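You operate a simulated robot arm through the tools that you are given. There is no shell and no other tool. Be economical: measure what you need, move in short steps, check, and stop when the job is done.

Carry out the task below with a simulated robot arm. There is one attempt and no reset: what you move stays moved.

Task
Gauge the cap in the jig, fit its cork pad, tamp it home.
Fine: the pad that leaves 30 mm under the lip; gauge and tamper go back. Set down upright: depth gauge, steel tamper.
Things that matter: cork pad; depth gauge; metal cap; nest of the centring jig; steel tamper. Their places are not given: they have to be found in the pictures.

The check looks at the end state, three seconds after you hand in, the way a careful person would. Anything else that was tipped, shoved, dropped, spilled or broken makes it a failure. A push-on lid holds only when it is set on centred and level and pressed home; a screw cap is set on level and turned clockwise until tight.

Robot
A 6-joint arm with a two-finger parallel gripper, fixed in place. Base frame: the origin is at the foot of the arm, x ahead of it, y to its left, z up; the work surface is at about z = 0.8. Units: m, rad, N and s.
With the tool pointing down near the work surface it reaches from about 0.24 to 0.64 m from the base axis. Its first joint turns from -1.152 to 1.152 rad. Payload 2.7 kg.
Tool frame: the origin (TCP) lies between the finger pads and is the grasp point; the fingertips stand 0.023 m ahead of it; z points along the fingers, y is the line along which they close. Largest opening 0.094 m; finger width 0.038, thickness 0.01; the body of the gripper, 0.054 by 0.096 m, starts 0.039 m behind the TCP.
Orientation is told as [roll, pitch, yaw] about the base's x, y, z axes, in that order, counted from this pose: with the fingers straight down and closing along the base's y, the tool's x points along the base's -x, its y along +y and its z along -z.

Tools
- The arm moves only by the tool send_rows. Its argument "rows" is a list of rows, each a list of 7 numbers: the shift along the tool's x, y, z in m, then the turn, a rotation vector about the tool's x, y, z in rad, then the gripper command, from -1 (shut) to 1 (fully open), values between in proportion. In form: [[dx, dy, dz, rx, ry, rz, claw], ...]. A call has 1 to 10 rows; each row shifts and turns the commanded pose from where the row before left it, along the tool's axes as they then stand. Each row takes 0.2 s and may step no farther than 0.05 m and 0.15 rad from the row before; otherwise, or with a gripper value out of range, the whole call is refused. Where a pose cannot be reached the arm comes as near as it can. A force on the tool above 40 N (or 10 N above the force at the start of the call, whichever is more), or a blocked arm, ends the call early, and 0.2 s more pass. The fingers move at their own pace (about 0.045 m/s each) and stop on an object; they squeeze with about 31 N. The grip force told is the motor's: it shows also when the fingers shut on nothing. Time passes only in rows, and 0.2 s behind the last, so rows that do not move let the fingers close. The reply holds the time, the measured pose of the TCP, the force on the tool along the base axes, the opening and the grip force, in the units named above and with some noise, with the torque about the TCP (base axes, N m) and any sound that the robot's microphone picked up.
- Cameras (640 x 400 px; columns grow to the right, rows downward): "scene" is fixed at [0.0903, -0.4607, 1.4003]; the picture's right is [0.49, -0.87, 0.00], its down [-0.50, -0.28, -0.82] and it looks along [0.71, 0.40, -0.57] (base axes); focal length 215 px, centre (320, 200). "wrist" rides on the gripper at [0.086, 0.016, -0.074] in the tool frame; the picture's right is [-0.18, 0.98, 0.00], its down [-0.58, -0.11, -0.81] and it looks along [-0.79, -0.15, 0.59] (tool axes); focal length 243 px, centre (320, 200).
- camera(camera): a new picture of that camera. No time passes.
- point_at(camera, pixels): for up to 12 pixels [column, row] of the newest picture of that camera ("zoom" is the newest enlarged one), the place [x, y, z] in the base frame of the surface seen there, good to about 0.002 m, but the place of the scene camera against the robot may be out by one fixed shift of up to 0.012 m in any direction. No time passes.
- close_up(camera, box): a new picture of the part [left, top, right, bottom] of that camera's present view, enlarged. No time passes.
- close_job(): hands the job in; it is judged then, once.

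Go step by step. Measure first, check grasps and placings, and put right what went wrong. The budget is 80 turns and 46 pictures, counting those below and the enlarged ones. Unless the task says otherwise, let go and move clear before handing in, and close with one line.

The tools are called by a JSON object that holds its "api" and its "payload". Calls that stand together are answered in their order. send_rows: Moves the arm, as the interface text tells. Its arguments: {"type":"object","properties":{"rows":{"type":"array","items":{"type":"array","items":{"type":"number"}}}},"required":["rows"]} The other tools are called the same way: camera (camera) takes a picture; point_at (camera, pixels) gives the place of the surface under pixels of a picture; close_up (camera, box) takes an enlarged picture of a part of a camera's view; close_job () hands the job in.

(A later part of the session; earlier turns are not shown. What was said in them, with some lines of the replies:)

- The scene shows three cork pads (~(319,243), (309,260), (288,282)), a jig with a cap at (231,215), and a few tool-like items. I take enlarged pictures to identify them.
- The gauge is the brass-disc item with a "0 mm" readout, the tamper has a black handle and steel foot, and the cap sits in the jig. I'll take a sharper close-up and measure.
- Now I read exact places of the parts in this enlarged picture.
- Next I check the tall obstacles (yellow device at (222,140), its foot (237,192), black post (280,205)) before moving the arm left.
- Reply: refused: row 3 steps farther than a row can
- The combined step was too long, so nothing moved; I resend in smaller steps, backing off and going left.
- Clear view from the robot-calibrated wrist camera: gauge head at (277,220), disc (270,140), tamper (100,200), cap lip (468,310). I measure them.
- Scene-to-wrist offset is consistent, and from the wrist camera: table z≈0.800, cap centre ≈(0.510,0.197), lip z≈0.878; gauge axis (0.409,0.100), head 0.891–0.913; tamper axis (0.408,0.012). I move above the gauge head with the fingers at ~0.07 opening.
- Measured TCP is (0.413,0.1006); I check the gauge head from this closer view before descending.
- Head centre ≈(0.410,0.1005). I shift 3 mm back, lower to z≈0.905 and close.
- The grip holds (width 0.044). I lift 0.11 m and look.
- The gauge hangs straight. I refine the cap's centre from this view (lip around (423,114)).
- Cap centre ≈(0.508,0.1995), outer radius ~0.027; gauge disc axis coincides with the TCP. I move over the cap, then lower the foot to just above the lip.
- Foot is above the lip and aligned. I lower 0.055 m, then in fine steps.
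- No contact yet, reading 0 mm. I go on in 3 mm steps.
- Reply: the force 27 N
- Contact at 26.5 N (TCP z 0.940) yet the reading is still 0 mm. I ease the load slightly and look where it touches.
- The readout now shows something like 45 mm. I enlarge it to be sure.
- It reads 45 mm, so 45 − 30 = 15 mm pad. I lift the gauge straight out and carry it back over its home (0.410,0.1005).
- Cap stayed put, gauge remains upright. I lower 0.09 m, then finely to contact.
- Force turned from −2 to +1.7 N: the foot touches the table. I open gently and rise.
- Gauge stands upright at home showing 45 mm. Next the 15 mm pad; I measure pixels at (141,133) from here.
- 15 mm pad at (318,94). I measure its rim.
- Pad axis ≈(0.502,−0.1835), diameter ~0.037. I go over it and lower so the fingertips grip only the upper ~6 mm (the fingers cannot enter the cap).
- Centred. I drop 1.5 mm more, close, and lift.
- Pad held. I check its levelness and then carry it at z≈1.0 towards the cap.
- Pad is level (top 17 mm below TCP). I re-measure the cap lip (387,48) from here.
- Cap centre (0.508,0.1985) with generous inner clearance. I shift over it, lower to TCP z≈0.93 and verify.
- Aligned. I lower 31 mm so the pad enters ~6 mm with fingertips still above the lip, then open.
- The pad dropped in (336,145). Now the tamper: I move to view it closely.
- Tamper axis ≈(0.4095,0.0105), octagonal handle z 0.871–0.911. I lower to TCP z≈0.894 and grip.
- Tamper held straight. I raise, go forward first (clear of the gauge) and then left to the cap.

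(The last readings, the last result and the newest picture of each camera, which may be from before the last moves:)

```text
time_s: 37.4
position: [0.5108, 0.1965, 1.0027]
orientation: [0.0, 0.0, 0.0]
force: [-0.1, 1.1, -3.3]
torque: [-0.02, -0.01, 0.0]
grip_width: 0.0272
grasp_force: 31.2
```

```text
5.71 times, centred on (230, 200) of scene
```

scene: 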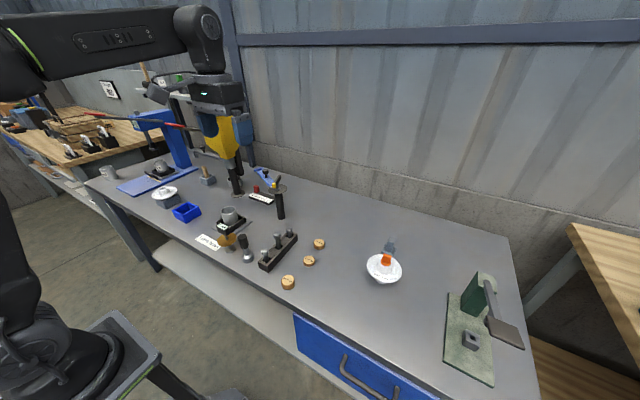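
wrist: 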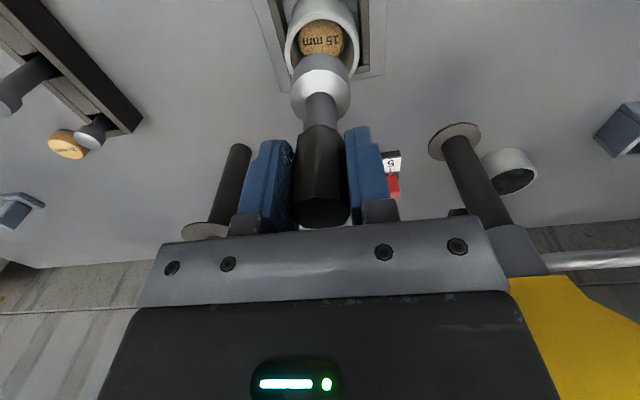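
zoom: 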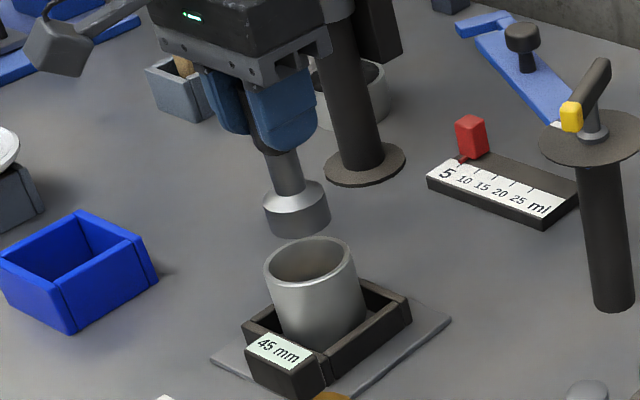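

I check the pad height (321,35) and the tamper's foot axis against the cap.

{"api": "point_at", "payload": {"camera": "wrist", "pixels": [[305, 42], [338, 42], [321, 28], [321, 48], [292, 90], [349, 90], [320, 58], [287, 45], [357, 40], [320, 80]]}}

```text
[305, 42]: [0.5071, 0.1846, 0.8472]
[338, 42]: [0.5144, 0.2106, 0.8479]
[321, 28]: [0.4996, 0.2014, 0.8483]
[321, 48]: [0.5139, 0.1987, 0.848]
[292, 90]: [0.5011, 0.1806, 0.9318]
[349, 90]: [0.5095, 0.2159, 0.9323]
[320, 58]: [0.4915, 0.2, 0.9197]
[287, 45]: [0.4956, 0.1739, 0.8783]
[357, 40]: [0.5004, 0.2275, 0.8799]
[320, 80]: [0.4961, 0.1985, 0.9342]
```

Pad lies flat at 0.848 and tamper is on axis. I lower 50 mm, then slowly press.

{"api": "send_rows", "payload": {"rows": [[0, 0.001, 0.015, 0, 0, 0, -0.8], [0, 0, 0.015, 0, 0, 0, -0.8], [0, 0, 0.015, 0, 0, 0, -0.8], [0, 0, 0.01, 0, 0, 0, -0.8], [0, 0, 0, 0, 0, 0, -0.8]]}}

{"api": "send_rows", "payload": {"rows": [[0, 0, 0.003, 0, 0, 0, -0.8], [0, 0, 0.002, 0, 0, 0, -0.8], [0, 0, 0.002, 0, 0, 0, -0.8], [0, 0, 0.001, 0, 0, 0, -0.8], [0, 0, 0.001, 0, 0, 0, -0.8], [0, 0, 0.001, 0, 0, 0, -0.8], [0, 0, 0, 0, 0, 0, -0.8]]}}

```text
time_s: 38.6
position: [0.5076, 0.1987, 0.9464]
orientation: [0.0, -0.001, 0.0]
force: [0.2, 0.4, -2.6]
torque: [0.02, 0.02, 0.0]
grip_width: 0.0272
grasp_force: 31.4
```

```text
time_s: 40.2
position: [0.508, 0.1992, 0.9391]
orientation: [0.001, -0.005, 0.001]
force: [-2.5, -0.4, 13.8]
torque: [-0.1, 0.25, -0.03]
grip_width: 0.0273
grasp_force: 30.3
```

Contact, 14 N. I press on to about 30 N.

{"api": "send_rows", "payload": {"rows": [[0, 0, 0.001, 0, 0, 0, -0.8], [0, 0, 0.001, 0, 0, 0, -0.8], [0, 0, 0.001, 0, 0, 0, -0.8], [0, 0, 0, 0, 0, 0, -0.8], [0, 0, 0, 0, 0, 0, -0.8]]}}

```text
time_s: 41.4
position: [0.5094, 0.2002, 0.9394]
orientation: [0.005, -0.009, 0.001]
force: [2.3, -1.0, 29.4]
torque: [-0.13, -0.19, -0.02]
grip_width: 0.0274
grasp_force: 31.2
```

29 N, no give. One more millimetre for a firm press, then release load.

{"api": "send_rows", "payload": {"rows": [[0, 0, 0.001, 0, 0, 0, -0.8], [0, 0, 0, 0, 0, 0, -0.8], [0, 0, 0, 0, 0, 0, -0.8]]}}

```text
time_s: 42.2
position: [0.5085, 0.2005, 0.9368]
orientation: [0.003, -0.007, 0.0]
force: [0.3, -0.6, 31.7]
torque: [-0.06, -0.05, -0.03]
grip_width: 0.0272
grasp_force: 31.1
```

Pad tamped at ~32 N. I lift out straight and look.

{"api": "send_rows", "payload": {"rows": [[0, 0, -0.003, 0, 0, 0, -0.8], [0, 0, -0.005, 0, 0, 0, -0.8], [0, 0, -0.02, 0, 0, 0, -0.8], [0, 0, -0.035, 0, 0, 0, -0.8], [0, 0, -0.037, 0, 0, 0, -0.8], [0, 0, 0, 0, 0, 0, -0.8]]}}

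{"api": "camera", "payload": {"camera": "wrist"}}

{"api": "point_at", "payload": {"camera": "wrist", "pixels": [[305, 22], [338, 22], [321, 12], [292, 90], [349, 90], [320, 58], [320, 80], [320, 180], [320, 210]]}}

```text
time_s: 43.6
position: [0.5096, 0.1986, 1.0317]
orientation: [-0.001, 0.001, 0.0]
force: [0.1, 0.6, -3.2]
torque: [0.04, -0.01, 0.01]
grip_width: 0.0274
grasp_force: 30.8
```

```text
12 pictures are left
```

wrist: 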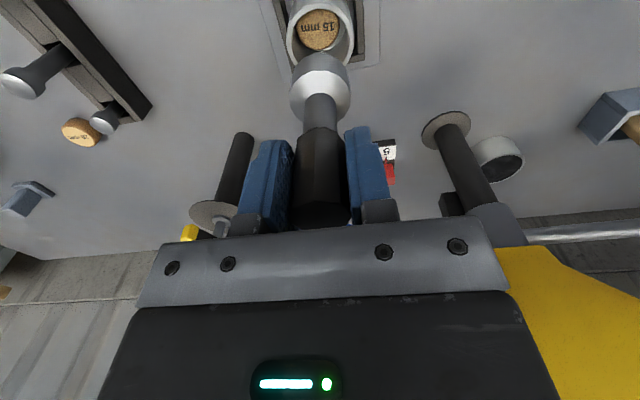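

```text
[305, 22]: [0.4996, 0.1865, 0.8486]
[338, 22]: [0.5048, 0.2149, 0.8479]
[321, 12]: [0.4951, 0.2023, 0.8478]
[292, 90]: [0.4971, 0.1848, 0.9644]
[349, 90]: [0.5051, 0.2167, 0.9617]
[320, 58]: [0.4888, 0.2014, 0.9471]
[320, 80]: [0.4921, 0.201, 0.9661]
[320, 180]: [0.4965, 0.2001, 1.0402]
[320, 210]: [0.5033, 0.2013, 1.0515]
```

Pad is flat at z≈0.848 (30 mm below the 0.878 lip). I carry the tamper back over its home.

{"api": "send_rows", "payload": {"rows": [[0, -0.047, 0, 0, 0, 0, -0.8], [0, -0.047, 0, 0, 0, 0, -0.8], [0, -0.047, 0, 0, 0, 0, -0.8], [0, -0.048, 0, 0, 0, 0, -0.8], [0.049, 0, 0, 0, 0, 0, -0.8], [0.0495, 0, 0, 0, 0, 0, -0.8], [0, 0, 0.045, 0, 0, 0, -0.8], [0, 0, 0.04, 0, 0, 0, -0.8], [0, 0, 0, 0, 0, 0, -0.8], [0, 0, 0, 0, 0, 0, -0.8]]}}

{"api": "camera", "payload": {"camera": "wrist"}}

```text
time_s: 45.8
position: [0.4097, 0.0093, 0.9461]
orientation: [0.001, 0.0, 0.001]
force: [-0.2, 0.0, -3.2]
torque: [-0.01, -0.02, -0.01]
grip_width: 0.0272
grasp_force: 31.2
```

```text
11 pictures are left
```

wrist: 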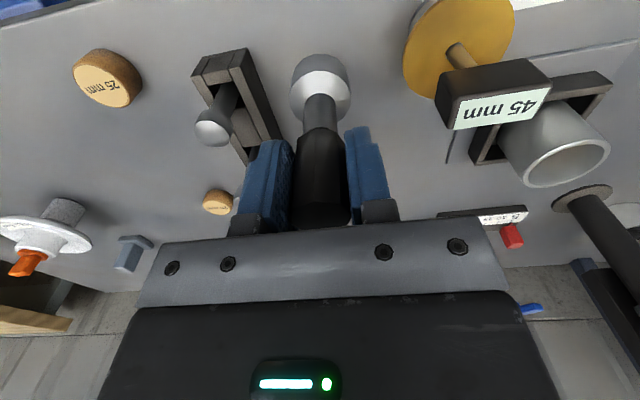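

Over home, clear of neighbours. I lower, fine steps near contact.

{"api": "send_rows", "payload": {"rows": [[0, 0.001, 0.025, 0, 0, 0, -0.8], [0, 0, 0.02, 0, 0, 0, -0.8], [0, 0, 0.004, 0, 0, 0, -0.8], [0, 0, 0, 0, 0, 0, -0.8], [0, 0, 0.001, 0, 0, 0, -0.8], [0, 0, 0.001, 0, 0, 0, -0.8], [0, 0, 0, 0, 0, 0, -0.8]]}}

```text
time_s: 47.4
position: [0.4099, 0.012, 0.8979]
orientation: [0.0, 0.0, 0.001]
force: [-0.2, 0.2, -3.2]
torque: [0.0, -0.01, 0.02]
grip_width: 0.0273
grasp_force: 30.4
```

{"api": "send_rows", "payload": {"rows": [[0, 0, 0.002, 0, 0, 0, -0.8], [0, 0, 0.001, 0, 0, 0, -0.8], [0, 0, 0.001, 0, 0, 0, -0.8], [0, 0, 0, 0, 0, 0, -0.8]]}}

```text
time_s: 48.4
position: [0.41, 0.0131, 0.8936]
orientation: [0.001, 0.002, 0.0]
force: [0.5, 0.9, -3.3]
torque: [-0.01, 0.02, 0.0]
grip_width: 0.027
grasp_force: 30.8
```

{"api": "send_rows", "payload": {"rows": [[0, 0, 0.001, 0, 0, 0, -0.8], [0, 0, 0.001, 0, 0, 0, -0.8], [0, 0, 0, 0, 0, 0, -0.8]]}}

```text
time_s: 49.2
position: [0.4083, 0.0123, 0.8929]
orientation: [-0.001, 0.0, 0.0]
force: [0.1, 0.6, -2.1]
torque: [-0.04, -0.01, -0.03]
grip_width: 0.0271
grasp_force: 30.5
```

{"api": "send_rows", "payload": {"rows": [[0, 0, 0.001, 0, 0, 0, -0.8], [0, 0, 0, 0, 0, 0, -0.8]]}}

```text
time_s: 49.8
position: [0.4089, 0.012, 0.8902]
orientation: [-0.001, -0.002, 0.0]
force: [-1.2, -0.4, 2.7]
torque: [-0.08, -0.01, -0.04]
grip_width: 0.0273
grasp_force: 30.9
```

Contact is felt (+2.7 N). I open gently, and rise clear.

{"api": "send_rows", "payload": {"rows": [[0, 0, 0, 0, 0, 0, -0.3], [0, 0, 0, 0, 0, 0, 0.1], [0, 0, 0, 0, 0, 0, 0.2], [0, 0, 0, 0, 0, 0, 0.2], [0, 0, -0.01, 0, 0, 0, 0.2], [0, 0, -0.03, 0, 0, 0, 0.2], [0, 0, -0.045, 0, 0, 0, 0.2], [0, 0, -0.045, 0, 0, 0, 0.2], [0, 0, -0.045, 0, 0, 0, 0.2], [0, 0, 0, 0, 0, 0, 0.2]]}}

{"api": "close_up", "payload": {"camera": "scene", "box": [180, 170, 340, 295]}}

{"api": "camera", "payload": {"camera": "wrist"}}

```text
time_s: 52.0
position: [0.4084, 0.0111, 1.0652]
orientation: [0.001, 0.0, 0.0]
force: [0.1, -0.1, 0.5]
torque: [0.0, 0.01, 0.01]
grip_width: 0.0566
grasp_force: 0.0
```

```text
3.20 times, centred on (260, 232) of scene
```

zoom: 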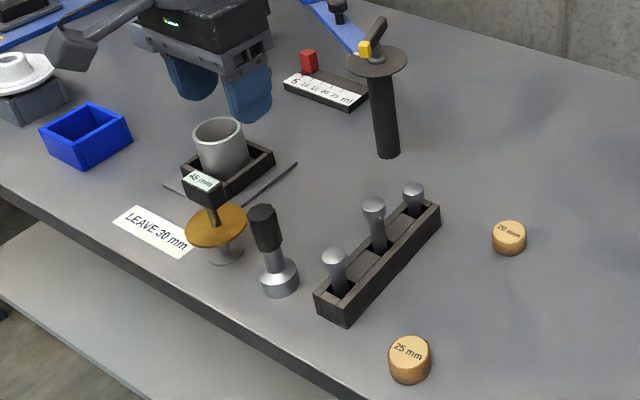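

```text
9 pictures are left
```

wrist: 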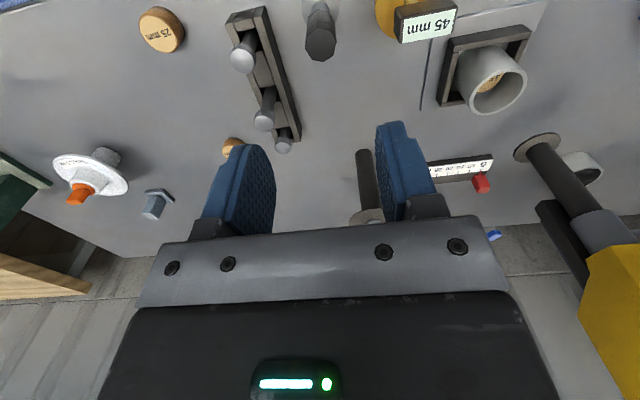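

Gauge and tamper stand upright at their original places, and the 15 mm pad is seated flat in the cap in the jig. The arm is clear, so I hand in.

{"api": "close_job", "payload": {}}

```text
The job is handed in.
```

The cap gauged at 45 mm deep, so I fitted the 15 mm pad and tamped it home at about 32 N, leaving 30 mm under the lip; the gauge and tamper are back upright in their places.
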